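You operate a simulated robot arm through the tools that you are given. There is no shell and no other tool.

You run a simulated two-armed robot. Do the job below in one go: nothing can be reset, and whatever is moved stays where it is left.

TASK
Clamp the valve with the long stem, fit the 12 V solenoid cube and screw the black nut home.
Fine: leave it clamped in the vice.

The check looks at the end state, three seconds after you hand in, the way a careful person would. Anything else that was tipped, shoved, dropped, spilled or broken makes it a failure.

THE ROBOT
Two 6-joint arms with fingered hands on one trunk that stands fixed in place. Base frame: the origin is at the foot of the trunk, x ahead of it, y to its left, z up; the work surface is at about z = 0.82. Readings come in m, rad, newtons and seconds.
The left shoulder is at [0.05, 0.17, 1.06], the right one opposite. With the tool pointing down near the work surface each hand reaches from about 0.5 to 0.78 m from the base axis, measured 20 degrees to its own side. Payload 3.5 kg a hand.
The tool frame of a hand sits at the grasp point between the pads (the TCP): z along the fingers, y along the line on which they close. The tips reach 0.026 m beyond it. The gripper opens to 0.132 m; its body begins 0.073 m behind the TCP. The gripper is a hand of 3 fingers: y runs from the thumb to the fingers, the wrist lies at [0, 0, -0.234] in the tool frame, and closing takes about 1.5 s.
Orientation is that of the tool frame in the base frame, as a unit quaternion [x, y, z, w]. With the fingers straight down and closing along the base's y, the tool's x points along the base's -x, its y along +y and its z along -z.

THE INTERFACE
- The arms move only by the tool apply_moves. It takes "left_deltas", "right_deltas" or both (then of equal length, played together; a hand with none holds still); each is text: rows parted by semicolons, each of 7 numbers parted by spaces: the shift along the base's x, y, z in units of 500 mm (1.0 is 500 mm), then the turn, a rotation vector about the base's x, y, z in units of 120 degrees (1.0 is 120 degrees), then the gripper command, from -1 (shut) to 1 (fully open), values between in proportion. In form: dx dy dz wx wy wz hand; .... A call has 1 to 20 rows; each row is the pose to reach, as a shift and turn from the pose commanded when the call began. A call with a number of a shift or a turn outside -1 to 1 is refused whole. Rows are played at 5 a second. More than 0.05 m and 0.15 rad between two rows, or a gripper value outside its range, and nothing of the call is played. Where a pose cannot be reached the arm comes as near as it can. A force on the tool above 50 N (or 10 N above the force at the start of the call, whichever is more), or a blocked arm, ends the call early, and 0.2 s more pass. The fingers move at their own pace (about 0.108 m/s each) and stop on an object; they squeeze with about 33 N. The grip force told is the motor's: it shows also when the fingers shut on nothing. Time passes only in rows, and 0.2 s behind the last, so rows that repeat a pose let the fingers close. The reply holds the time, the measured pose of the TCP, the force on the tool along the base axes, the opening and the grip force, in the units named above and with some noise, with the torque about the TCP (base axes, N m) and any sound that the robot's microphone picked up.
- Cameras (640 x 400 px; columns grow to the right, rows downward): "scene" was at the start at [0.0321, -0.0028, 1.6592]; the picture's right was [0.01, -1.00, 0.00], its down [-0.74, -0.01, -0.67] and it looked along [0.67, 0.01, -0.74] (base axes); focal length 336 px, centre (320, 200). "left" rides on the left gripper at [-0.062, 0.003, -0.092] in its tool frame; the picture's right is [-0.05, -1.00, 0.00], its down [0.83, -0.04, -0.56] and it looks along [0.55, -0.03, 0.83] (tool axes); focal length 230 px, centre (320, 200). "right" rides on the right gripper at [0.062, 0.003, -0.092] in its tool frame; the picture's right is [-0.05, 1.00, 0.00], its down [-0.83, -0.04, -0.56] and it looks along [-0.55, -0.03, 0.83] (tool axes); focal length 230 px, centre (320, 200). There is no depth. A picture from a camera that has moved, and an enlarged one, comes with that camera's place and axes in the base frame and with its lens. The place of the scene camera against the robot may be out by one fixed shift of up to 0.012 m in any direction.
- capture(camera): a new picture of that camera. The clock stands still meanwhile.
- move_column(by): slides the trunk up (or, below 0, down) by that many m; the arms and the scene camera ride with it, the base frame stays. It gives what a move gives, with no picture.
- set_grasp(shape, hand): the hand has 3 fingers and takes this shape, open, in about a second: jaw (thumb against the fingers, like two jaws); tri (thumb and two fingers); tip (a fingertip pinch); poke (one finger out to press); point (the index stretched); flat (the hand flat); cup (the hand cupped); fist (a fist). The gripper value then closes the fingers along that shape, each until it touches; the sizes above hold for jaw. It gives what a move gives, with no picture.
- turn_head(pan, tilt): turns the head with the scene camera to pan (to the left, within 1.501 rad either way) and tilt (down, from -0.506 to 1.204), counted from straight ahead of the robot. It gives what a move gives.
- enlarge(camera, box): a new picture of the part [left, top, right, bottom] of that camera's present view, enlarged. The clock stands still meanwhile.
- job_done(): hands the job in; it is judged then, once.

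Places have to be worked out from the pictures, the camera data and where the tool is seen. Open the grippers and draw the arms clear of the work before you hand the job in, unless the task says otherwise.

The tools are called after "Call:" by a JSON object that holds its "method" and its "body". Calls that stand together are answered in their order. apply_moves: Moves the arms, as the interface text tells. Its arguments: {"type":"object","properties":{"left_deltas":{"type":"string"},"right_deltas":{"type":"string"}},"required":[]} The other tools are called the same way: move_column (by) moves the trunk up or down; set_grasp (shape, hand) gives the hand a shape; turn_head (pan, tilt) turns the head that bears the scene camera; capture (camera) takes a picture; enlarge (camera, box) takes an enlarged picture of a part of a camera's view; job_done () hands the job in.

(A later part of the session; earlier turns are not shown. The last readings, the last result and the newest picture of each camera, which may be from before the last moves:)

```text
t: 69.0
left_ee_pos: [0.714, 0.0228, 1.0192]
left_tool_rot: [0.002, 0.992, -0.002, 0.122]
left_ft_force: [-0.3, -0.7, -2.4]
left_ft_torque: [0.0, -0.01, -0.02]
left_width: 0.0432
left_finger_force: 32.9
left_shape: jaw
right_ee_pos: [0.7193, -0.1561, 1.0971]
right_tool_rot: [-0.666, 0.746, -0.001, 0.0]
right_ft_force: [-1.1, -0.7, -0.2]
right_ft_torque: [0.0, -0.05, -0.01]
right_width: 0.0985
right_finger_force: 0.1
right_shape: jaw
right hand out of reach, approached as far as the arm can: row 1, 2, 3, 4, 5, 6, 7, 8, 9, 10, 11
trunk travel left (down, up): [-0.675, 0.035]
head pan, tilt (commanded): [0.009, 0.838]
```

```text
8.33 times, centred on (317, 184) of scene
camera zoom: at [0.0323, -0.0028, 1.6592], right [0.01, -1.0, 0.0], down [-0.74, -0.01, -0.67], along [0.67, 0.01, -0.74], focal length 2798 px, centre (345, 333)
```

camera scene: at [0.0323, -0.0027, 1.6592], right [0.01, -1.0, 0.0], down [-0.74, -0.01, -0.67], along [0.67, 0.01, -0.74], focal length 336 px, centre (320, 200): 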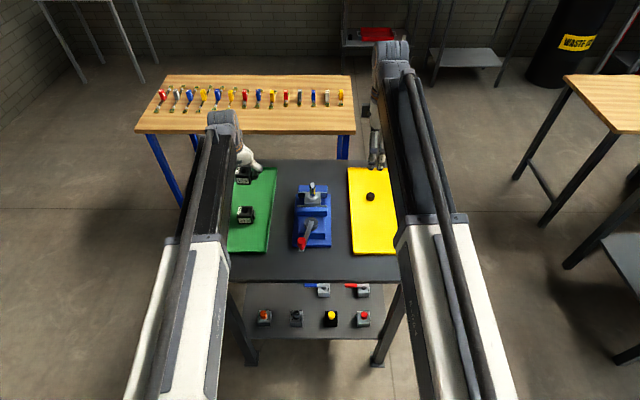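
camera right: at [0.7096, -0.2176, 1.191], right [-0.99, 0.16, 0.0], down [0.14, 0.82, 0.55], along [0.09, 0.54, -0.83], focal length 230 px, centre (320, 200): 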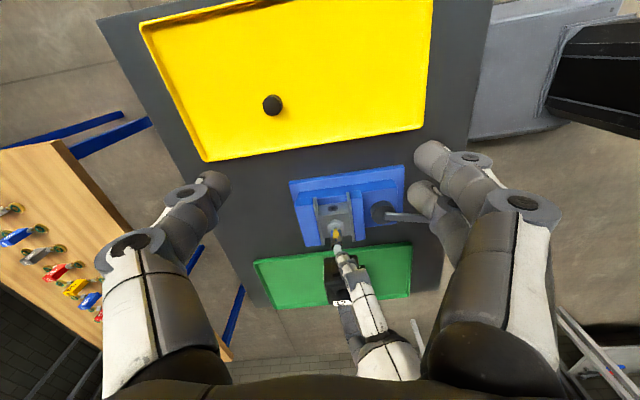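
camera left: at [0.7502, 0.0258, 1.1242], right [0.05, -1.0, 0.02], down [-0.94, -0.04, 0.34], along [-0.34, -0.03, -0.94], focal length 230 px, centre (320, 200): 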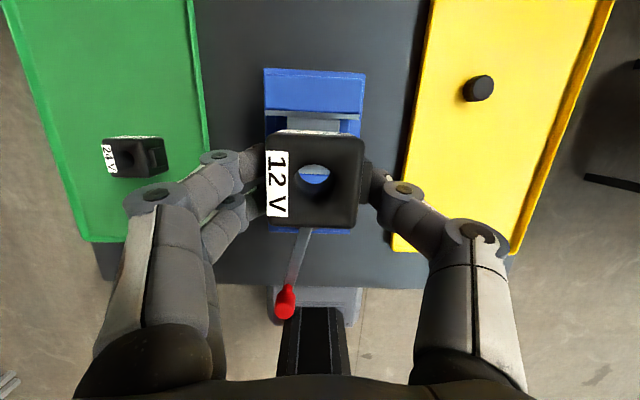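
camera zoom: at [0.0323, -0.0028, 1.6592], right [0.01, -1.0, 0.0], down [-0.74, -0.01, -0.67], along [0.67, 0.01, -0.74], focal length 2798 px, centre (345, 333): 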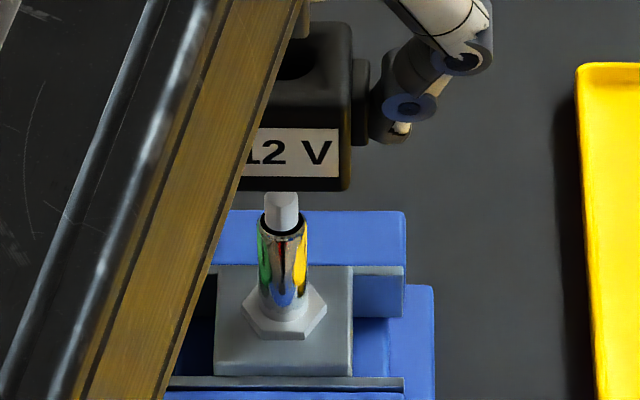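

The views agree to within a few mm but not yet to the 1 mm I need. I'll slide the cube back toward the robot so the left camera itself can see the stem tip beside the bore, giving a same-camera measurement.

Call:
{"method": "apply_moves", "body": {"left_deltas": "-0.04 0 0 0 0 0 -1; -0.09 0 0 0 0 0 -1; -0.14 0 0 0 0 0 -1; -0.14 0 0 0 0 0 -1"}}

Call:
{"method": "capture", "body": {"camera": "left"}}

Call:
{"method": "enlarge", "body": {"camera": "left", "box": [240, 0, 400, 120]}}

Call:
{"method": "enlarge", "body": {"camera": "left", "box": [240, 110, 400, 240]}}

```text
t: 70.0
left_ee_pos: [0.6434, 0.0235, 1.0194]
left_tool_rot: [0.002, 0.992, -0.003, 0.122]
left_ft_force: [0.8, 0.0, -2.7]
left_ft_torque: [-0.03, 0.03, -0.01]
left_width: 0.0433
left_finger_force: 33.3
left_shape: jaw
right_ee_pos: [0.7206, -0.1568, 1.0969]
right_tool_rot: [-0.666, 0.746, -0.002, -0.001]
right_ft_force: [-0.4, -0.3, 0.1]
right_ft_torque: [0.0, 0.03, -0.03]
right_width: 0.0987
right_finger_force: 0.2
right_shape: jaw
trunk travel left (down, up): [-0.675, 0.035]
head pan, tilt (commanded): [0.009, 0.838]
```

```text
taken
camera left: at [0.681, 0.0257, 1.1242], right [0.05, -1.0, 0.02], down [-0.94, -0.04, 0.34], along [-0.34, -0.03, -0.94], focal length 230 px, centre (320, 200)
```

left: 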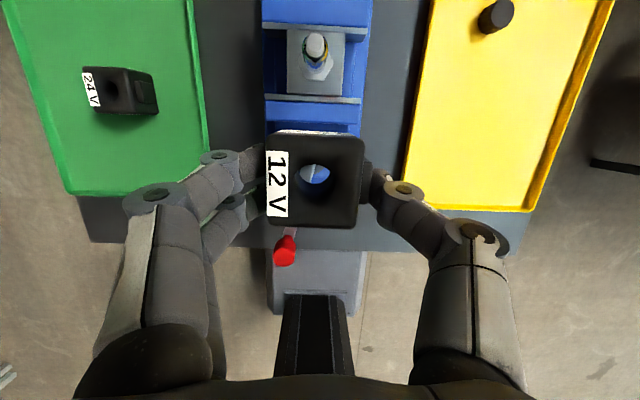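

```text
3.33 times, centred on (320, 60) of left
camera zoom: at [0.681, 0.0257, 1.1242], right [0.05, -1.0, 0.02], down [-0.94, -0.04, 0.34], along [-0.34, -0.03, -0.94], focal length 767 px, centre (320, 667)
```

zoom: 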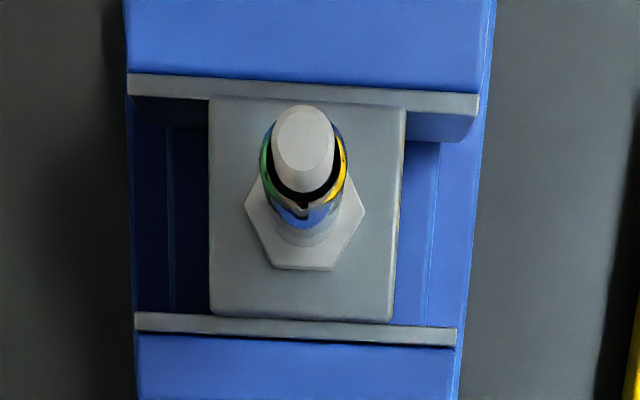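

```text
3.08 times, centred on (320, 175) of left
camera zoom: at [0.681, 0.0257, 1.1242], right [0.05, -1.0, 0.02], down [-0.94, -0.04, 0.34], along [-0.34, -0.03, -0.94], focal length 708 px, centre (320, 277)
```

zoom: 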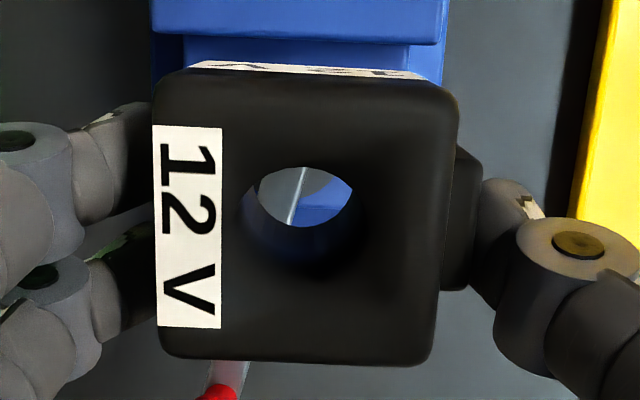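

Same-camera measurement: the stem is at about (+0.0431, +0.0019) and the bore at about (−0.0278, −0.0001) from the camera, so I need to shift (+0.0705, +0.002). I'll move there and lower until the thread tip is just inside the bore, then look through it.

Call:
{"method": "apply_moves", "body": {"left_deltas": "0.05 0.002 0 0 0 0 -1; 0.1 0.004 0 0 0 0 -1; 0.141 0.004 0 0 0 0 -1; 0.141 0.004 0 0 0 0 -1; 0.141 0.004 -0.02 0 0 0 -1; 0.141 0.004 -0.04 0 0 0 -1; 0.141 0.004 -0.054 0 0 0 -1; 0.141 0.004 -0.054 0 0 0 -1"}}

Call:
{"method": "enlarge", "body": {"camera": "left", "box": [250, 110, 390, 240]}}

Call:
{"method": "enlarge", "body": {"camera": "right", "box": [290, 190, 400, 310]}}

Call:
{"method": "enlarge", "body": {"camera": "scene", "box": [298, 160, 336, 208]}}

```text
t: 71.8
left_ee_pos: [0.7144, 0.0249, 0.9933]
left_tool_rot: [0.002, 0.993, -0.001, 0.121]
left_ft_force: [0.3, -1.0, -2.3]
left_ft_torque: [0.03, -0.01, 0.02]
left_width: 0.0433
left_finger_force: 32.8
left_shape: jaw
right_ee_pos: [0.7203, -0.1573, 1.0969]
right_tool_rot: [-0.666, 0.746, -0.002, -0.001]
right_ft_force: [0.2, 0.6, 0.0]
right_ft_torque: [0.04, 0.01, 0.01]
right_width: 0.0988
right_finger_force: 0.0
right_shape: jaw
trunk travel left (down, up): [-0.675, 0.035]
head pan, tilt (commanded): [0.009, 0.838]
```

```text
3.08 times, centred on (320, 175) of left
camera zoom: at [0.7512, 0.0277, 1.0974], right [0.05, -1.0, 0.02], down [-0.94, -0.04, 0.34], along [-0.34, -0.03, -0.94], focal length 708 px, centre (320, 277)
```

zoom: 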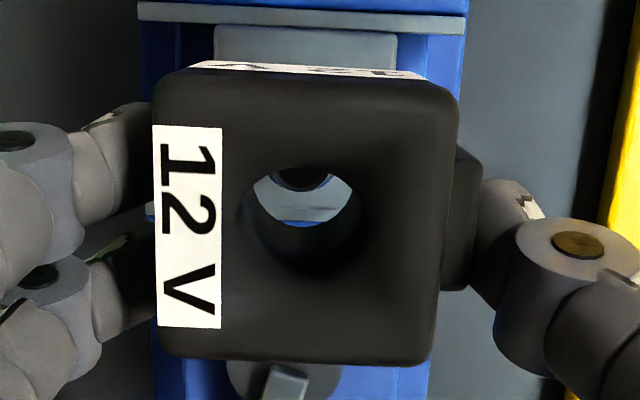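

```text
3.33 times, centred on (345, 250) of right
camera zoom: at [0.7097, -0.2176, 1.191], right [-0.99, 0.16, 0.0], down [0.14, 0.82, 0.55], along [0.09, 0.54, -0.83], focal length 767 px, centre (237, 33)
```

zoom: 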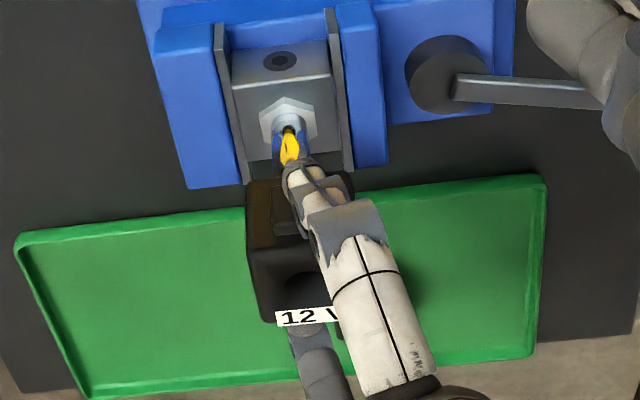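

```text
8.33 times, centred on (317, 184) of scene
camera zoom: at [0.0323, -0.0028, 1.6592], right [0.01, -1.0, 0.0], down [-0.74, -0.01, -0.67], along [0.67, 0.01, -0.74], focal length 2798 px, centre (345, 333)
```

zoom: 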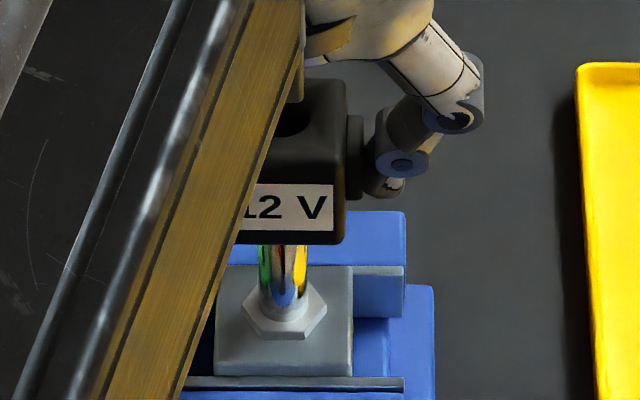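

Looking through the bore, the tip (dark disc) is about 3 mm too far +x of the bore centre; the right camera says the same. I'll shift +3 mm in x, a touch −y, and look again.

Call:
{"method": "apply_moves", "body": {"left_deltas": "0.003 -0.0005 0 0 0 0 -1; 0.006 -0.001 0 0 0 0 -1; 0.006 -0.001 -0.01 0 0 0 -1; 0.006 -0.001 -0.01 0 0 0 -1"}}

Call:
{"method": "enlarge", "body": {"camera": "left", "box": [280, 130, 360, 210]}}

Call:
{"method": "enlarge", "body": {"camera": "right", "box": [305, 205, 365, 295]}}

```text
t: 72.8
left_ee_pos: [0.7173, 0.0246, 0.9892]
left_tool_rot: [0.001, 0.993, -0.002, 0.122]
left_ft_force: [-0.1, -0.1, -1.2]
left_ft_torque: [0.03, 0.01, -0.03]
left_width: 0.0434
left_finger_force: 33.0
left_shape: jaw
right_ee_pos: [0.72, -0.1574, 1.0975]
right_tool_rot: [-0.666, 0.746, -0.002, -0.001]
right_ft_force: [0.9, 0.3, -0.8]
right_ft_torque: [-0.02, -0.02, 0.02]
right_width: 0.0989
right_finger_force: 0.0
right_shape: jaw
trunk travel left (down, up): [-0.675, 0.035]
head pan, tilt (commanded): [0.009, 0.838]
```

```text
5.00 times, centred on (320, 170) of left
camera zoom: at [0.7542, 0.0268, 1.0927], right [0.05, -1.0, 0.02], down [-0.94, -0.04, 0.34], along [-0.34, -0.03, -0.94], focal length 1150 px, centre (320, 350)
```

zoom: 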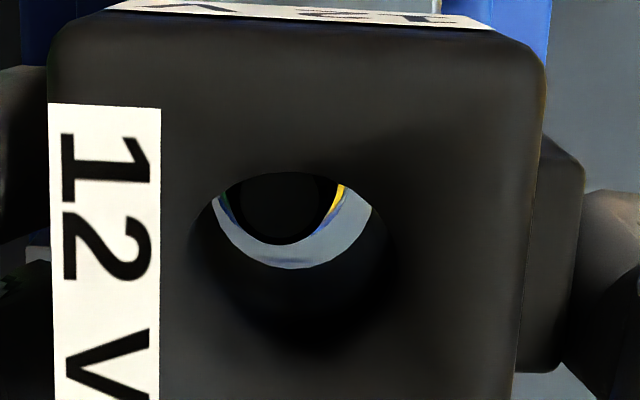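

```text
4.44 times, centred on (335, 250) of right
camera zoom: at [0.7096, -0.2176, 1.191], right [-0.99, 0.16, 0.0], down [0.14, 0.82, 0.55], along [0.09, 0.54, -0.83], focal length 1022 px, centre (253, -22)
```

zoom: 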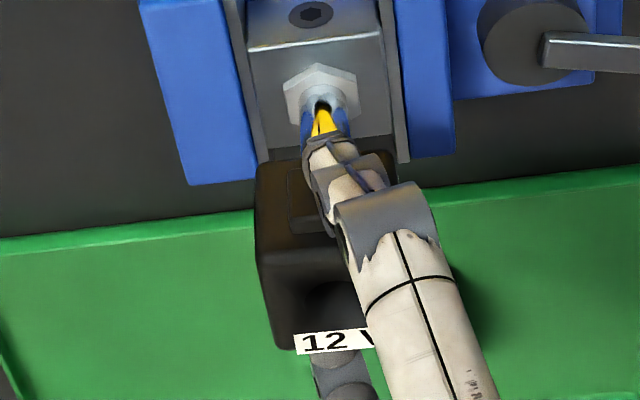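

Now the stem shows inside the bore, about 1 mm toward +y of centre and within a millimetre in x. I'll shift +0.6 mm x and +0.9 mm y and lower gently to the tube's edge, watching the force.

Call:
{"method": "apply_moves", "body": {"left_deltas": "0.001 0.0018 0 0 0 0 -1; 0.001 0.0018 -0.006 0 0 0 -1; 0.001 0.0018 -0.012 0 0 0 -1; 0.001 0.0018 -0.018 0 0 0 -1; 0.001 0.0018 -0.018 0 0 0 -1"}}

Call:
{"method": "enlarge", "body": {"camera": "left", "box": [280, 130, 360, 210]}}

Call:
{"method": "enlarge", "body": {"camera": "scene", "box": [298, 160, 336, 208]}}

```text
t: 74.0
left_ee_pos: [0.7179, 0.0251, 0.9786]
left_tool_rot: [0.002, 0.993, -0.003, 0.121]
left_ft_force: [-0.2, 0.3, -1.5]
left_ft_torque: [0.0, 0.01, 0.02]
left_width: 0.0435
left_finger_force: 33.1
left_shape: jaw
right_ee_pos: [0.7197, -0.1575, 1.0972]
right_tool_rot: [-0.666, 0.746, -0.001, -0.001]
right_ft_force: [-0.2, -0.9, -0.8]
right_ft_torque: [0.01, 0.05, -0.03]
right_width: 0.0985
right_finger_force: 0.0
right_shape: jaw
trunk travel left (down, up): [-0.675, 0.035]
head pan, tilt (commanded): [0.009, 0.838]
```

```text
5.00 times, centred on (320, 170) of left
camera zoom: at [0.7549, 0.0274, 1.0833], right [0.05, -1.0, 0.02], down [-0.94, -0.04, 0.34], along [-0.34, -0.03, -0.94], focal length 1150 px, centre (320, 350)
```

zoom: 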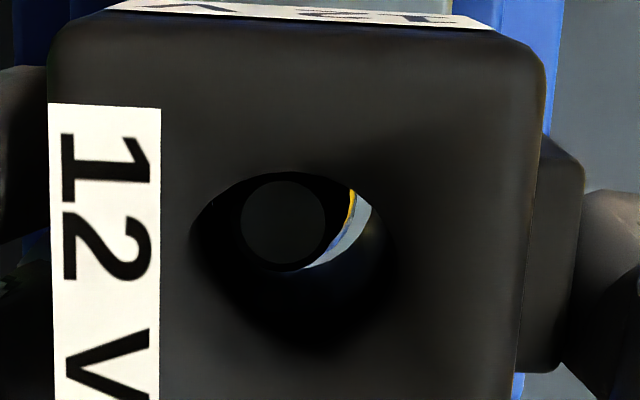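

```text
8.33 times, centred on (317, 184) of scene
camera zoom: at [0.0323, -0.0028, 1.6592], right [0.01, -1.0, 0.0], down [-0.74, -0.01, -0.67], along [0.67, 0.01, -0.74], focal length 2798 px, centre (345, 333)
```

zoom: 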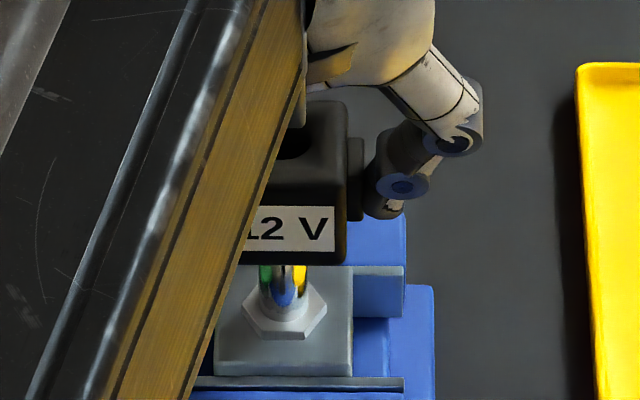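

The crescent of light is only on the right, so the stem still sits toward +y inside the bore. I'll enlarge more to judge the offset exactly.

Call:
{"method": "enlarge", "body": {"camera": "left", "box": [300, 155, 340, 195]}}

Call:
{"method": "enlarge", "body": {"camera": "right", "box": [310, 205, 370, 275]}}

```text
10.00 times, centred on (320, 175) of left
camera zoom: at [0.7549, 0.0274, 1.0833], right [0.05, -1.0, 0.02], down [-0.94, -0.04, 0.34], along [-0.34, -0.03, -0.94], focal length 2301 px, centre (320, 450)
```

zoom: 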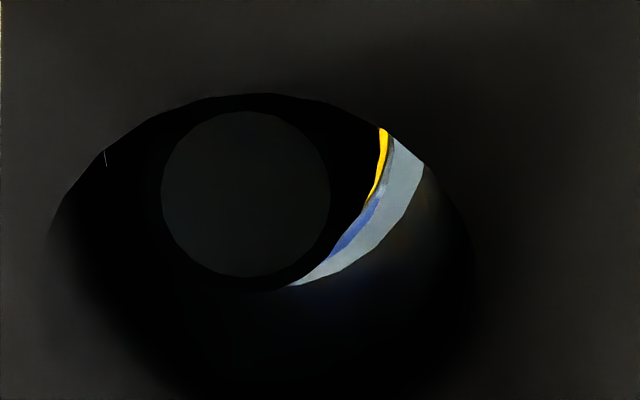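

```text
5.71 times, centred on (340, 240) of right
camera zoom: at [0.7096, -0.2176, 1.1911], right [-0.99, 0.16, 0.0], down [0.14, 0.82, 0.55], along [0.09, 0.54, -0.83], focal length 1315 px, centre (206, -29)
```

zoom: 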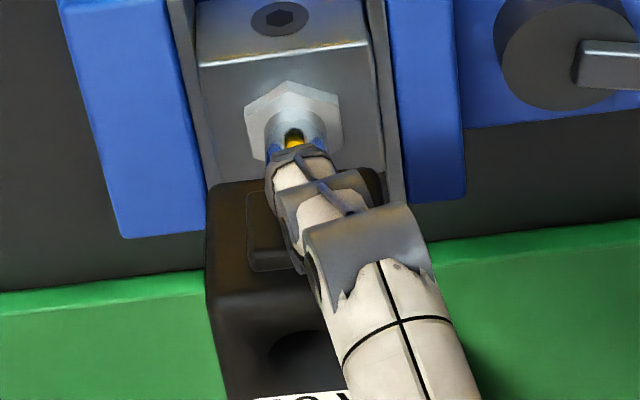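

At the same height as the tube's top, the bore centre is about 1.8 mm to −y of the tube and nearly right in x. I'll shift +1.7 mm y and +0.4 mm x and look again.

Call:
{"method": "apply_moves", "body": {"left_deltas": "0.0008 0.0034 0 0 0 0 -1; 0.0008 0.0034 0 0 0 0 -1; 0.0008 0.0034 0 0 0 0 -1"}}

Call:
{"method": "enlarge", "body": {"camera": "left", "box": [300, 155, 340, 195]}}

```text
t: 74.8
left_ee_pos: [0.7182, 0.0262, 0.9799]
left_tool_rot: [0.002, 0.993, -0.002, 0.122]
left_ft_force: [0.9, -0.7, -1.3]
left_ft_torque: [-0.03, 0.03, -0.01]
left_width: 0.0432
left_finger_force: 32.5
left_shape: jaw
right_ee_pos: [0.7209, -0.1579, 1.0982]
right_tool_rot: [-0.667, 0.745, -0.001, -0.001]
right_ft_force: [-0.1, -0.1, -0.4]
right_ft_torque: [0.01, 0.04, 0.03]
right_width: 0.0987
right_finger_force: 0.0
right_shape: jaw
trunk travel left (down, up): [-0.675, 0.035]
head pan, tilt (commanded): [0.009, 0.838]
```

```text
10.00 times, centred on (320, 175) of left
camera zoom: at [0.7555, 0.0293, 1.0838], right [0.05, -1.0, 0.02], down [-0.94, -0.04, 0.34], along [-0.34, -0.03, -0.94], focal length 2301 px, centre (320, 450)
```

zoom: 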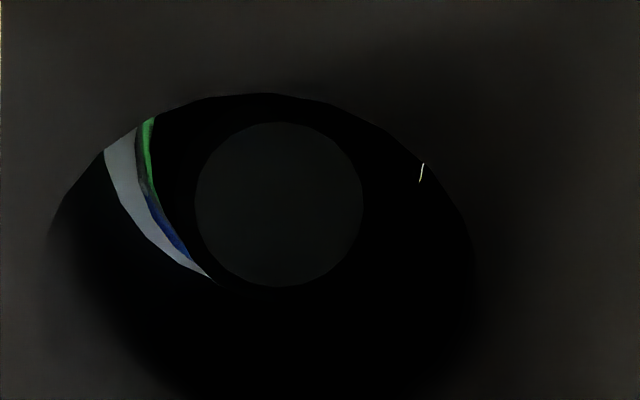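

That overshot slightly: now the light is on the left. The bore (≈20 mm) has about 1.7 mm clearance; I'll go back 1.1 mm in y and lower 12 mm gently onto the tube.

Call:
{"method": "apply_moves", "body": {"left_deltas": "0 -0.0022 0 0 0 0 -1; 0 -0.0022 -0.006 0 0 0 -1; 0 -0.0022 -0.012 0 0 0 -1; 0 -0.0022 -0.018 0 0 0 -1; 0 -0.0022 -0.024 0 0 0 -1; 0 -0.0022 -0.024 0 0 0 -1"}}

Call:
{"method": "enlarge", "body": {"camera": "left", "box": [290, 140, 350, 200]}}

Call:
{"method": "enlarge", "body": {"camera": "scene", "box": [298, 160, 336, 208]}}

```text
t: 76.2
left_ee_pos: [0.7183, 0.0244, 0.967]
left_tool_rot: [0.002, 0.992, -0.002, 0.123]
left_ft_force: [0.1, 1.1, -1.0]
left_ft_torque: [-0.03, -0.01, -0.04]
left_width: 0.0435
left_finger_force: 32.9
left_shape: jaw
right_ee_pos: [0.7203, -0.1578, 1.0985]
right_tool_rot: [-0.666, 0.746, -0.001, -0.002]
right_ft_force: [-0.5, -0.2, -0.3]
right_ft_torque: [0.01, 0.0, -0.01]
right_width: 0.0987
right_finger_force: 0.0
right_shape: jaw
trunk travel left (down, up): [-0.675, 0.035]
head pan, tilt (commanded): [0.009, 0.838]
```

```text
6.67 times, centred on (320, 170) of left
camera zoom: at [0.7552, 0.0283, 1.0718], right [0.05, -1.0, 0.02], down [-0.94, -0.04, 0.34], along [-0.34, -0.03, -0.94], focal length 1534 px, centre (320, 400)
```

zoom: 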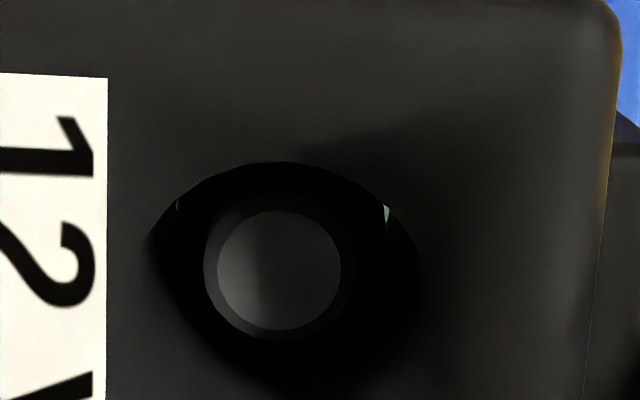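

```text
8.33 times, centred on (317, 184) of scene
camera zoom: at [0.0323, -0.0028, 1.6592], right [0.01, -1.0, 0.0], down [-0.74, -0.01, -0.67], along [0.67, 0.01, -0.74], focal length 2798 px, centre (345, 333)
```

zoom: 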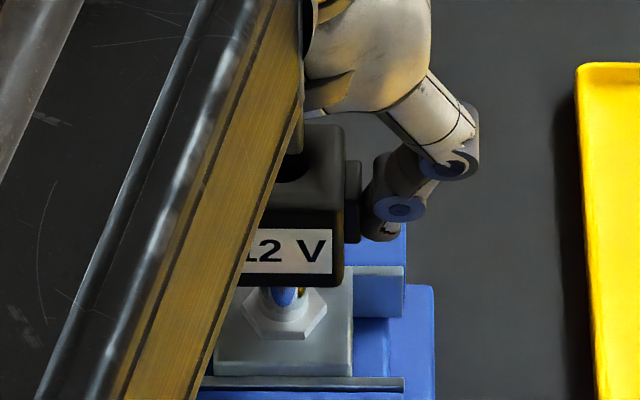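

No contact force, and the stem is centred in the bore with 12 mm of tube inside. I'll continue down slowly toward the hex shoulder.

Call:
{"method": "apply_moves", "body": {"left_deltas": "0 0 -0.008 0 0 0 -1; 0 0 -0.016 0 0 0 -1; 0 0 -0.024 0 0 0 -1; 0 0 -0.032 0 0 0 -1; 0 0 -0.040 0 0 0 -1; 0 0 -0.046 0 0 0 -1; 0 0 -0.052 0 0 0 -1; 0 0 -0.052 0 0 0 -1"}}

Call:
{"method": "enlarge", "body": {"camera": "left", "box": [270, 120, 370, 220]}}

Call:
{"method": "enlarge", "body": {"camera": "scene", "box": [298, 160, 336, 208]}}

Call:
{"method": "enlarge", "body": {"camera": "right", "box": [290, 170, 400, 290]}}

```text
t: 78.0
left_ee_pos: [0.7181, 0.0261, 0.9415]
left_tool_rot: [0.003, 0.992, -0.002, 0.122]
left_ft_force: [-0.5, 0.6, -2.0]
left_ft_torque: [0.03, -0.01, -0.03]
left_width: 0.0431
left_finger_force: 32.9
left_shape: jaw
right_ee_pos: [0.7198, -0.1564, 1.098]
right_tool_rot: [-0.667, 0.745, -0.002, -0.001]
right_ft_force: [-0.3, 0.3, 1.1]
right_ft_torque: [0.01, -0.01, -0.01]
right_width: 0.0987
right_finger_force: 0.0
right_shape: jaw
trunk travel left (down, up): [-0.675, 0.035]
head pan, tilt (commanded): [0.009, 0.838]
```

```text
4.00 times, centred on (320, 170) of left
camera zoom: at [0.7551, 0.0285, 1.0454], right [0.05, -1.0, 0.02], down [-0.94, -0.04, 0.34], along [-0.34, -0.03, -0.94], focal length 920 px, centre (320, 320)
```

zoom: 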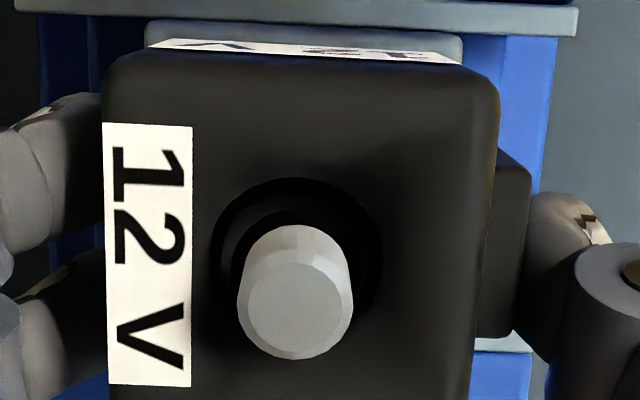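

```text
8.33 times, centred on (317, 184) of scene
camera zoom: at [0.0323, -0.0028, 1.6592], right [0.01, -1.0, 0.0], down [-0.74, -0.01, -0.67], along [0.67, 0.01, -0.74], focal length 2798 px, centre (345, 333)
```

zoom: 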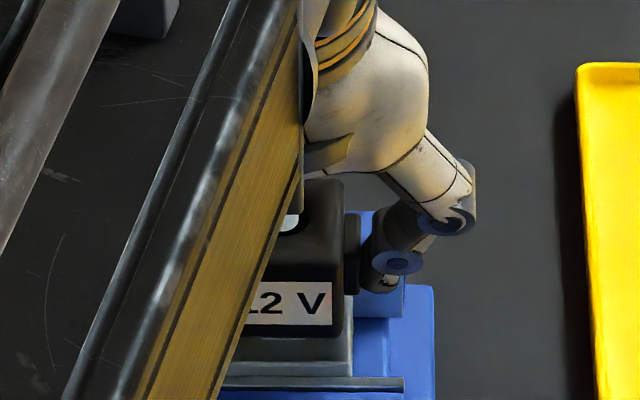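

```text
3.33 times, centred on (345, 230) of right
camera zoom: at [0.7096, -0.2176, 1.1911], right [-0.99, 0.16, 0.0], down [0.14, 0.82, 0.55], along [0.09, 0.54, -0.83], focal length 767 px, centre (237, 100)
```

zoom: 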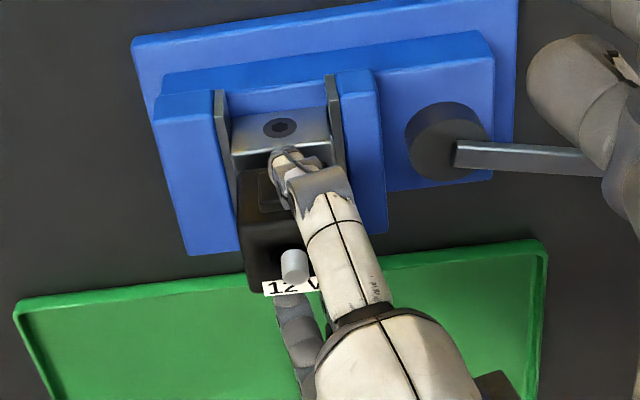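

The thread now stands out of the cube's top. I'll lower the last few millimetres in small steps until the seat is felt.

Call:
{"method": "apply_moves", "body": {"left_deltas": "0 0 -0.004 0 0 0 -1; 0 0 -0.008 0 0 0 -1; 0 0 -0.011 0 0 0 -1; 0 0 -0.014 0 0 0 -1; 0 0 -0.014 0 0 0 -1"}}

Call:
{"method": "enlarge", "body": {"camera": "scene", "box": [298, 160, 336, 208]}}

```text
t: 79.2
left_ee_pos: [0.7178, 0.0252, 0.9365]
left_tool_rot: [0.003, 0.992, -0.003, 0.125]
left_ft_force: [2.8, 0.9, 24.1]
left_ft_torque: [0.08, -0.17, -0.03]
left_width: 0.0437
left_finger_force: 32.1
left_shape: jaw
right_ee_pos: [0.7195, -0.1568, 1.0994]
right_tool_rot: [-0.667, 0.745, -0.002, -0.001]
right_ft_force: [0.2, -0.1, -0.6]
right_ft_torque: [0.02, 0.02, 0.02]
right_width: 0.0987
right_finger_force: 0.0
right_shape: jaw
trunk travel left (down, up): [-0.675, 0.035]
head pan, tilt (commanded): [0.009, 0.838]
```

```text
8.33 times, centred on (317, 184) of scene
camera zoom: at [0.03, -0.0028, 1.6595], right [0.01, -1.0, 0.0], down [-0.74, -0.01, -0.67], along [0.67, 0.01, -0.74], focal length 2798 px, centre (345, 333)
```

zoom: 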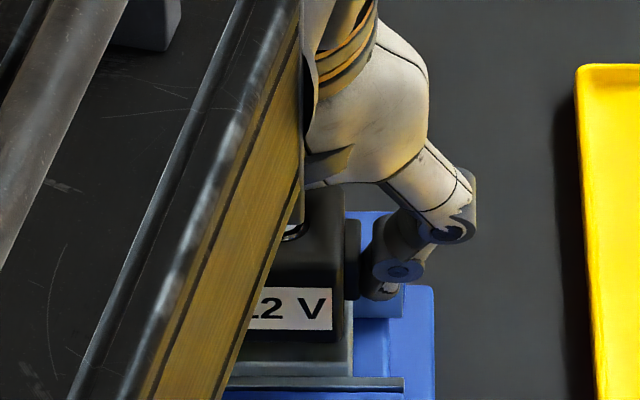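

The cube is seated on the hex (24 N reaction). I'll ease off the pressure, open the fingers slowly and rise straight up.

Call:
{"method": "apply_moves", "body": {"left_deltas": "0 0 0.004 0 0 0 -1; 0 0 0.004 0 0 0 -0.4; 0 0 0.004 0 0 0 -0.2; 0 0 0.004 0 0 0 0; 0 0 0.004 0 0 0 0.15; 0 0 0.004 0 0 0 0.25; 0 0 0.004 0 0 0 0.25"}}

Call:
{"method": "capture", "body": {"camera": "left"}}

Call:
{"method": "enlarge", "body": {"camera": "right", "box": [290, 170, 400, 290]}}

```text
t: 80.8
left_ee_pos: [0.7186, 0.0258, 0.9365]
left_tool_rot: [0.002, 0.993, -0.002, 0.121]
left_ft_force: [0.6, 0.7, 0.3]
left_ft_torque: [0.01, 0.02, 0.0]
left_width: 0.082
left_finger_force: 0.0
left_shape: jaw
right_ee_pos: [0.7202, -0.1579, 1.0976]
right_tool_rot: [-0.667, 0.745, -0.002, -0.001]
right_ft_force: [-0.5, -0.3, 0.3]
right_ft_torque: [0.01, -0.01, 0.0]
right_width: 0.0986
right_finger_force: 0.2
right_shape: jaw
trunk travel left (down, up): [-0.675, 0.035]
head pan, tilt (commanded): [0.009, 0.838]
```

```text
taken
camera left: at [0.7549, 0.0282, 1.0407], right [0.05, -1.0, 0.02], down [-0.94, -0.04, 0.34], along [-0.34, -0.03, -0.94], focal length 230 px, centre (320, 200)
```

left: 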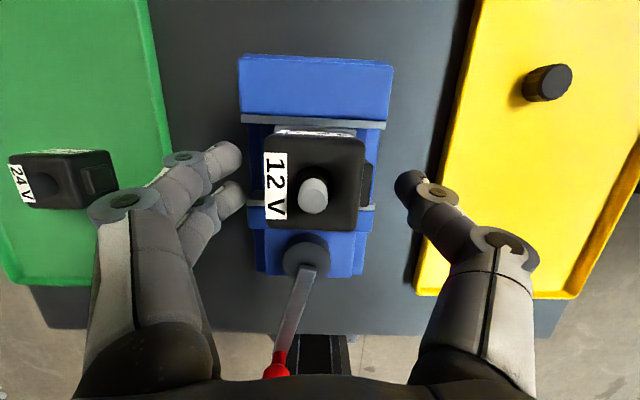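

```text
3.33 times, centred on (345, 230) of right
camera zoom: at [0.7095, -0.2176, 1.1911], right [-0.99, 0.16, 0.0], down [0.14, 0.82, 0.55], along [0.09, 0.54, -0.83], focal length 767 px, centre (237, 100)
```

zoom: 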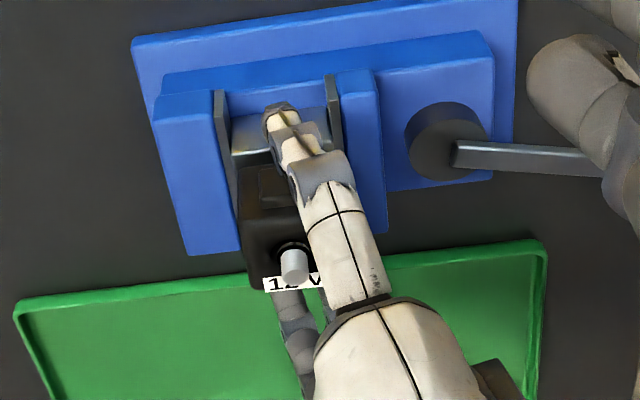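

The cube is free and seated on the stem. I'll raise the left hand and draw it back to its own side.

Call:
{"method": "apply_moves", "body": {"left_deltas": "0 0 0.04 0 0 0 0.25; 0 0 0.09 0 0 0 0.25; -0.01 0 0.15 0 0 0 0.25; -0.03 0.02 0.21 0 0 0 0.25; -0.06 0.08 0.25 0 0 0 0.25; -0.1 0.15 0.27 0 0.025 0 0.25; -0.14 0.22 0.28 0 0.05 0 0.25; -0.18 0.29 0.28 0 0.08 0 0.25; -0.22 0.36 0.28 0 0.115 0 0.25; -0.24 0.42 0.28 0 0.115 0 0.25"}}

Call:
{"method": "enlarge", "body": {"camera": "scene", "box": [280, 165, 350, 250]}}

Call:
{"method": "enlarge", "body": {"camera": "right", "box": [240, 70, 420, 260]}}

```text
t: 83.0
left_ee_pos: [0.5967, 0.2365, 1.0766]
left_tool_rot: [0.003, 1.0, -0.003, 0.001]
left_ft_force: [-0.3, 0.0, -0.3]
left_ft_torque: [0.01, -0.04, 0.04]
left_width: 0.082
left_finger_force: 0.1
left_shape: jaw
right_ee_pos: [0.7199, -0.1569, 1.0984]
right_tool_rot: [-0.667, 0.745, -0.002, -0.002]
right_ft_force: [-0.4, 0.4, 0.0]
right_ft_torque: [0.0, 0.0, -0.03]
right_width: 0.0987
right_finger_force: 0.1
right_shape: jaw
trunk travel left (down, up): [-0.675, 0.035]
head pan, tilt (commanded): [0.009, 0.838]
```

```text
4.71 times, centred on (315, 208) of scene
camera zoom: at [0.0319, -0.0025, 1.6592], right [0.01, -1.0, 0.0], down [-0.74, -0.01, -0.67], along [0.67, 0.01, -0.74], focal length 1580 px, centre (344, 165)
```

zoom: 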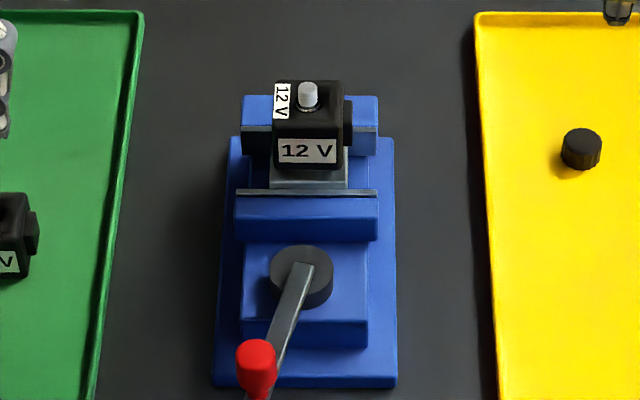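

```text
2.11 times, centred on (330, 165) of right
camera zoom: at [0.7094, -0.2174, 1.1913], right [-0.99, 0.16, 0.0], down [0.14, 0.82, 0.55], along [0.09, 0.54, -0.83], focal length 484 px, centre (299, 274)
```

zoom: 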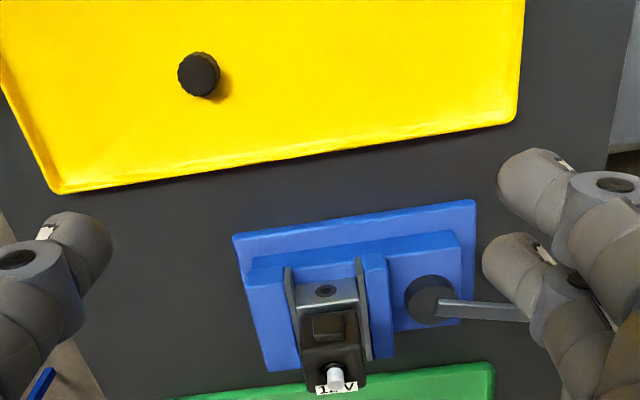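

The 12 V cube sits squarely on the stem with the thread standing above it. Next is the nut at about (0.789, -0.160). I'll turn the right hand back to neutral yaw and try the three-finger "tri" shape in free air to see how it centres.

Call:
{"method": "apply_moves", "body": {"right_deltas": "0 0 0 0 0 -0.069 0.5; 0 0 0 0 0 -0.138 0.5; 0 0 0 0 0 -0.207 0.5; 0 0 0 0 0 -0.276 0.5; 0 0 0 0 0 -0.345 0.5; 0 0 0 0 0 -0.414 0.5; 0 0 0 0 0 -0.483 0.5; 0 0 0 0 0 -0.552 0.5; 0 0 0 0 0 -0.621 0.5; 0 0 0 0 0 -0.696 0.5; 0 0 0 0 0 -0.696 0.5"}}

Call:
{"method": "set_grasp", "body": {"hand": "right", "shape": "tri"}}

Call:
{"method": "capture", "body": {"camera": "right"}}

```text
refused: row 10 steps farther than a row can; nothing moved
```

```text
t: 83.9
left_ee_pos: [0.598, 0.2361, 1.0754]
left_tool_rot: [0.001, 1.0, -0.003, 0.001]
left_ft_force: [-0.2, 1.2, 0.4]
left_ft_torque: [0.0, -0.01, 0.02]
left_width: 0.0819
left_finger_force: 0.0
left_shape: jaw
right_ee_pos: [0.7201, -0.1571, 1.0984]
right_tool_rot: [-0.667, 0.745, -0.001, -0.002]
right_ft_force: [-1.0, 0.6, 0.3]
right_ft_torque: [0.01, -0.02, 0.0]
right_width: 0.132
right_finger_force: 0.1
right_shape: tri
trunk travel left (down, up): [-0.675, 0.035]
head pan, tilt (commanded): [0.009, 0.838]
```

```text
taken
camera right: at [0.7095, -0.2175, 1.1911], right [-0.99, 0.16, 0.0], down [0.14, 0.82, 0.55], along [0.09, 0.54, -0.83], focal length 230 px, centre (320, 200)
```

right: 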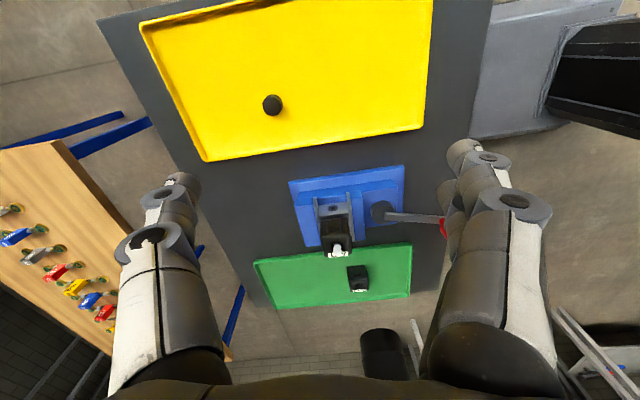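

The rotation call was refused for one step being too large. I'll repeat it with even steps, then close the tri shape in free air to see how the fingers meet.

Call:
{"method": "apply_moves", "body": {"right_deltas": "0 0 0 0 0 -0.06 0.5; 0 0 0 0 0 -0.12 0.3; 0 0 0 0 0 -0.18 0; 0 0 0 0 0 -0.24 -0.3; 0 0 0 0 0 -0.30 -0.6; 0 0 0 0 0 -0.36 -0.6; 0 0 0 0 0 -0.42 -0.6; 0 0 0 0 0 -0.48 -0.6; 0 0 0 0 0 -0.54 -0.6; 0 0 0 0 0 -0.60 -0.6; 0 0 0 0 0 -0.66 -0.6; 0 0 0 0 0 -0.696 -0.6"}}

Call:
{"method": "capture", "body": {"camera": "right"}}

Call:
{"method": "apply_moves", "body": {"right_deltas": "0 0 0 0 0 0 -1; 0 0 0 0 0 0 -1; 0 0 0 0 0 0 -1"}}

Call:
{"method": "capture", "body": {"camera": "right"}}

```text
t: 86.5
left_ee_pos: [0.5979, 0.237, 1.0766]
left_tool_rot: [0.001, 1.0, -0.002, 0.002]
left_ft_force: [-0.6, 0.4, 1.6]
left_ft_torque: [-0.02, -0.01, -0.01]
left_width: 0.0819
left_finger_force: 0.0
left_shape: jaw
right_ee_pos: [0.7208, -0.1577, 1.0981]
right_tool_rot: [-0.015, 1.0, 0.0, 0.0]
right_ft_force: [-0.3, -0.5, 0.7]
right_ft_torque: [0.03, -0.01, -0.01]
right_width: 0.0268
right_finger_force: 0.1
right_shape: tri
trunk travel left (down, up): [-0.675, 0.035]
head pan, tilt (commanded): [0.009, 0.838]
```

```text
taken
camera right: at [0.6587, -0.1563, 1.1904], right [0.02, 1.0, 0.0], down [0.83, -0.02, 0.55], along [0.55, -0.01, -0.83], focal length 230 px, centre (320, 200)
```

right: 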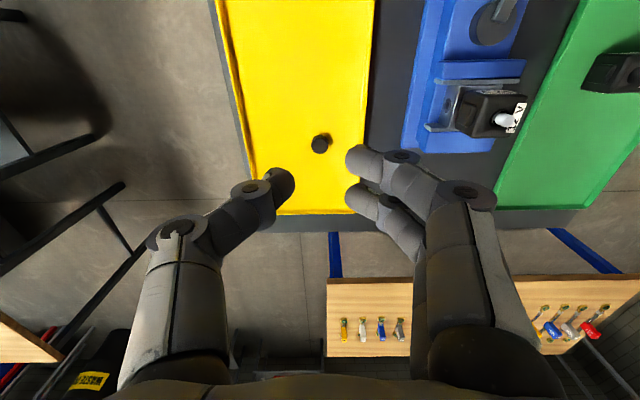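

```text
t: 87.3
left_ee_pos: [0.5989, 0.2362, 1.0759]
left_tool_rot: [0.002, 1.0, -0.002, 0.002]
left_ft_force: [0.3, -0.2, 0.0]
left_ft_torque: [0.02, 0.01, 0.02]
left_width: 0.0821
left_finger_force: 0.1
left_shape: jaw
right_ee_pos: [0.7206, -0.158, 1.0978]
right_tool_rot: [-0.016, 1.0, 0.001, -0.001]
right_ft_force: [0.2, 0.2, -0.4]
right_ft_torque: [0.0, -0.05, 0.01]
right_width: 0.0
right_finger_force: 32.9
right_shape: tri
trunk travel left (down, up): [-0.675, 0.035]
head pan, tilt (commanded): [0.009, 0.838]
```

```text
taken
camera right: at [0.6587, -0.1563, 1.1904], right [0.02, 1.0, 0.0], down [0.83, -0.02, 0.55], along [0.55, -0.01, -0.83], focal length 230 px, centre (320, 200)
```

right: 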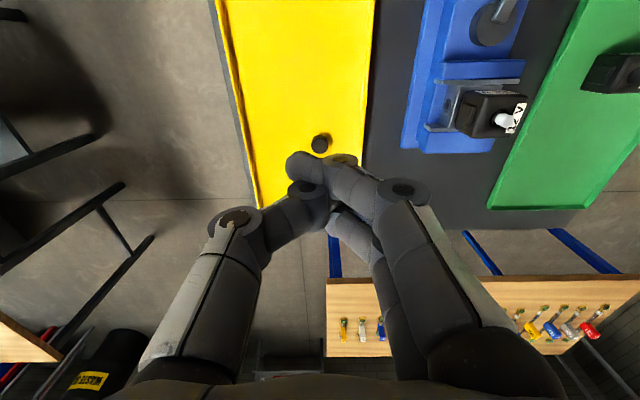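

The tri shape closes like a chuck, thumb passing between the two fingers, which suits the round nut. I'll open it partway and hover over the nut with a 15° forward tilt for reach.

Call:
{"method": "apply_moves", "body": {"right_deltas": "0.01 0 -0.05 0 -0.02 -0.002 0; 0.03 0 -0.11 0 -0.04 -0.005 0; 0.05 -0.001 -0.17 0 -0.065 -0.008 0; 0.07 -0.002 -0.23 0 -0.09 -0.01 0; 0.09 -0.003 -0.29 0 -0.11 -0.013 0; 0.109 -0.003 -0.336 0 -0.125 -0.014 0; 0.109 -0.003 -0.336 0 -0.125 -0.014 0"}}

Call:
{"method": "capture", "body": {"camera": "right"}}

Call:
{"method": "enlarge", "body": {"camera": "right", "box": [250, 130, 390, 230]}}

Call:
{"method": "enlarge", "body": {"camera": "scene", "box": [345, 165, 405, 225]}}

```text
t: 88.9
left_ee_pos: [0.597, 0.2362, 1.0753]
left_tool_rot: [0.002, 1.0, -0.002, 0.001]
left_ft_force: [0.1, -0.3, -1.3]
left_ft_torque: [-0.02, -0.01, 0.01]
left_width: 0.082
left_finger_force: 0.1
left_shape: jaw
right_ee_pos: [0.775, -0.1603, 0.9294]
right_tool_rot: [-0.001, 0.991, -0.002, 0.131]
right_ft_force: [-0.8, -0.6, 0.3]
right_ft_torque: [0.02, -0.05, -0.03]
right_width: 0.0652
right_finger_force: 0.0
right_shape: tri
trunk travel left (down, up): [-0.675, 0.035]
head pan, tilt (commanded): [0.009, 0.838]
```

```text
taken
camera right: at [0.6912, -0.1561, 1.0032], right [0.05, 1.0, 0.01], down [0.66, -0.04, 0.75], along [0.75, -0.03, -0.66], focal length 230 px, centre (320, 200)
```

right: 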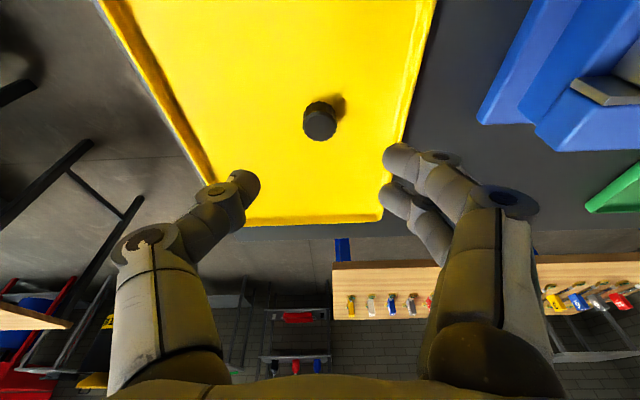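

```text
4.00 times, centred on (320, 180) of right
camera zoom: at [0.6912, -0.1561, 1.0032], right [0.05, 1.0, 0.01], down [0.66, -0.04, 0.75], along [0.75, -0.03, -0.66], focal length 920 px, centre (320, 280)
```

zoom: 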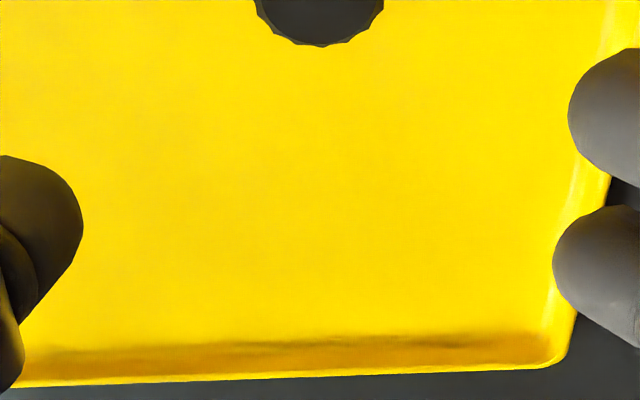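

```text
6.67 times, centred on (375, 195) of scene
camera zoom: at [0.032, -0.0028, 1.6592], right [0.01, -1.0, 0.0], down [-0.74, -0.01, -0.67], along [0.67, 0.01, -0.74], focal length 2238 px, centre (-47, 233)
```

zoom: 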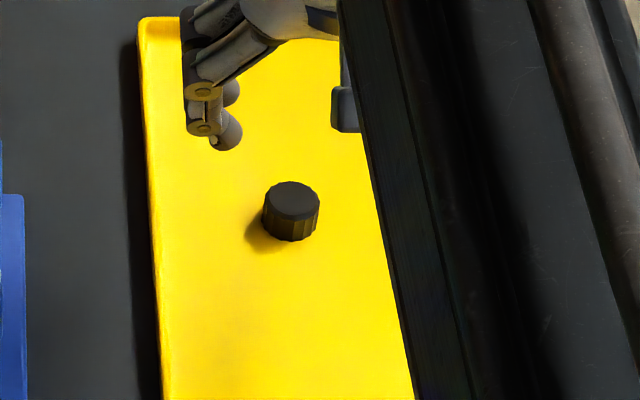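

The nut lies just ahead, aligned sideways. I'll enlarge it for an accurate forward distance.

Call:
{"method": "enlarge", "body": {"camera": "right", "box": [280, 80, 360, 150]}}

```text
5.71 times, centred on (320, 115) of right
camera zoom: at [0.6912, -0.1561, 1.0032], right [0.05, 1.0, 0.01], down [0.66, -0.04, 0.75], along [0.75, -0.03, -0.66], focal length 1315 px, centre (320, 686)
```

zoom: 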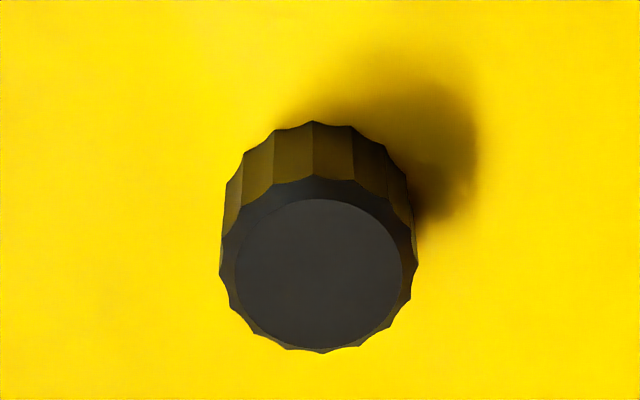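

The nut is at (0.790, -0.1595), z 0.8246–0.840. I'll lower the open fingers around it, keeping the tips a few mm above the tray.

Call:
{"method": "apply_moves", "body": {"right_deltas": "0.01 0.0006 -0.03 0 0 0 0; 0.0192 0.0006 -0.06 0 0 0 0; 0.0192 0.0006 -0.09 0 0 0 0; 0.0192 0.0006 -0.12 0 0 0 0; 0.0192 0.0006 -0.145 0 0 0 0; 0.0192 0.0006 -0.145 0 0 0 0"}}

Call:
{"method": "capture", "body": {"camera": "right"}}

Call:
{"method": "enlarge", "body": {"camera": "scene", "box": [345, 165, 405, 225]}}

```text
t: 90.3
left_ee_pos: [0.5981, 0.238, 1.0765]
left_tool_rot: [0.002, 1.0, -0.003, 0.001]
left_ft_force: [-0.6, -0.2, -0.7]
left_ft_torque: [-0.01, -0.02, -0.02]
left_width: 0.0824
left_finger_force: 0.0
left_shape: jaw
right_ee_pos: [0.785, -0.1592, 0.8581]
right_tool_rot: [0.0, 0.992, -0.002, 0.13]
right_ft_force: [0.4, 0.7, 0.6]
right_ft_torque: [0.01, -0.02, -0.02]
right_width: 0.0653
right_finger_force: 0.1
right_shape: tri
trunk travel left (down, up): [-0.675, 0.035]
head pan, tilt (commanded): [0.009, 0.838]
```

```text
taken
camera right: at [0.701, -0.1556, 0.9311], right [0.05, 1.0, 0.01], down [0.66, -0.04, 0.75], along [0.75, -0.03, -0.66], focal length 230 px, centre (320, 200)
```

right: 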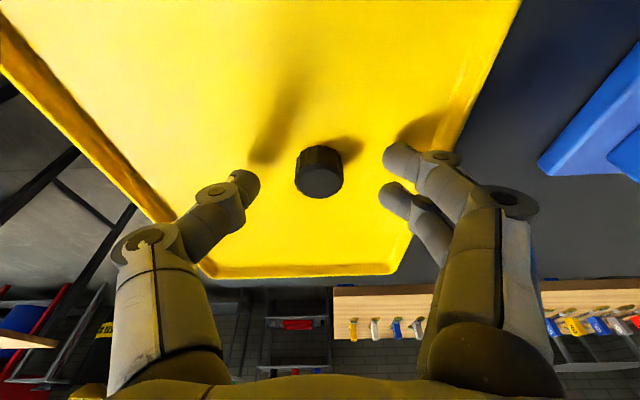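

```text
6.67 times, centred on (375, 195) of scene
camera zoom: at [0.0321, -0.0028, 1.6592], right [0.01, -1.0, 0.0], down [-0.74, -0.01, -0.67], along [0.67, 0.01, -0.74], focal length 2238 px, centre (-47, 233)
```

zoom: 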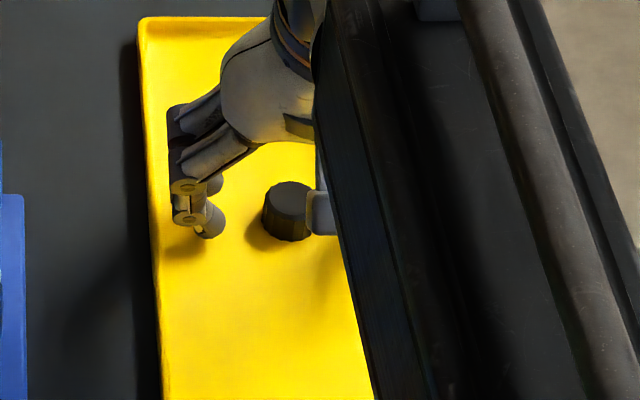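

The nut is centred between thumb and fingers. I'll lower 3 mm more and close slowly.

Call:
{"method": "apply_moves", "body": {"right_deltas": "0 0 -0.007 0 0 0 0; 0 0 -0.007 0 0 0 -0.2; 0 0 -0.007 0 0 0 -0.35; 0 0 -0.007 0 0 0 -0.45; 0 0 -0.007 0 0 0 -0.55; 0 0 -0.007 0 0 0 -0.65; 0 0 -0.007 0 0 0 -0.75; 0 0 -0.007 0 0 0 -1; 0 0 -0.007 0 0 0 -1; 0 0 -0.007 0 0 0 -1; 0 0 -0.007 0 0 0 -1"}}

Call:
{"method": "enlarge", "body": {"camera": "right", "box": [220, 110, 440, 260]}}

Call:
{"method": "enlarge", "body": {"camera": "scene", "box": [345, 165, 405, 225]}}

```text
t: 92.7
left_ee_pos: [0.597, 0.2365, 1.0766]
left_tool_rot: [0.001, 1.0, -0.002, 0.002]
left_ft_force: [-0.5, 0.6, 0.4]
left_ft_torque: [0.01, -0.01, -0.03]
left_width: 0.0821
left_finger_force: 0.1
left_shape: jaw
right_ee_pos: [0.7843, -0.1603, 0.8533]
right_tool_rot: [-0.001, 0.991, -0.003, 0.131]
right_ft_force: [0.0, 0.1, 0.5]
right_ft_torque: [0.0, 0.01, 0.01]
right_width: 0.0174
right_finger_force: 32.8
right_shape: tri
trunk travel left (down, up): [-0.675, 0.035]
head pan, tilt (commanded): [0.009, 0.838]
```

```text
2.67 times, centred on (330, 185) of right
camera zoom: at [0.701, -0.1555, 0.9275], right [0.05, 1.0, 0.01], down [0.66, -0.04, 0.75], along [0.75, -0.03, -0.66], focal length 614 px, centre (293, 240)
```

zoom: 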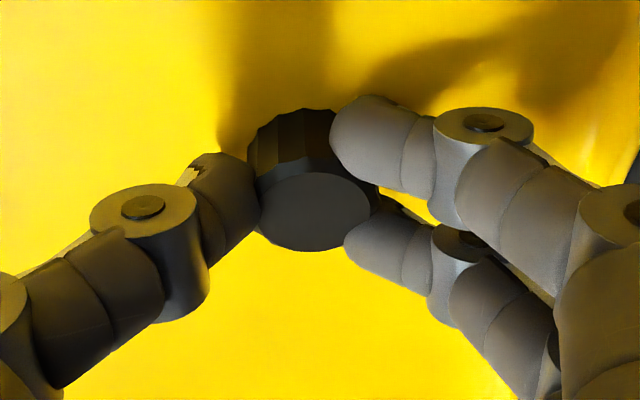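

```text
6.67 times, centred on (375, 195) of scene
camera zoom: at [0.0321, -0.0028, 1.6592], right [0.01, -1.0, 0.0], down [-0.74, -0.01, -0.67], along [0.67, 0.01, -0.74], focal length 2238 px, centre (-47, 233)
```

zoom: 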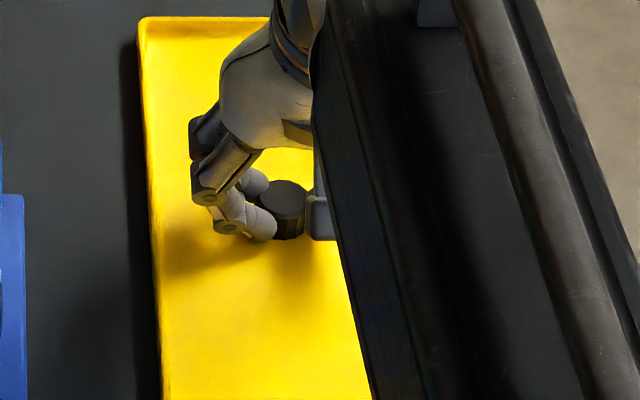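

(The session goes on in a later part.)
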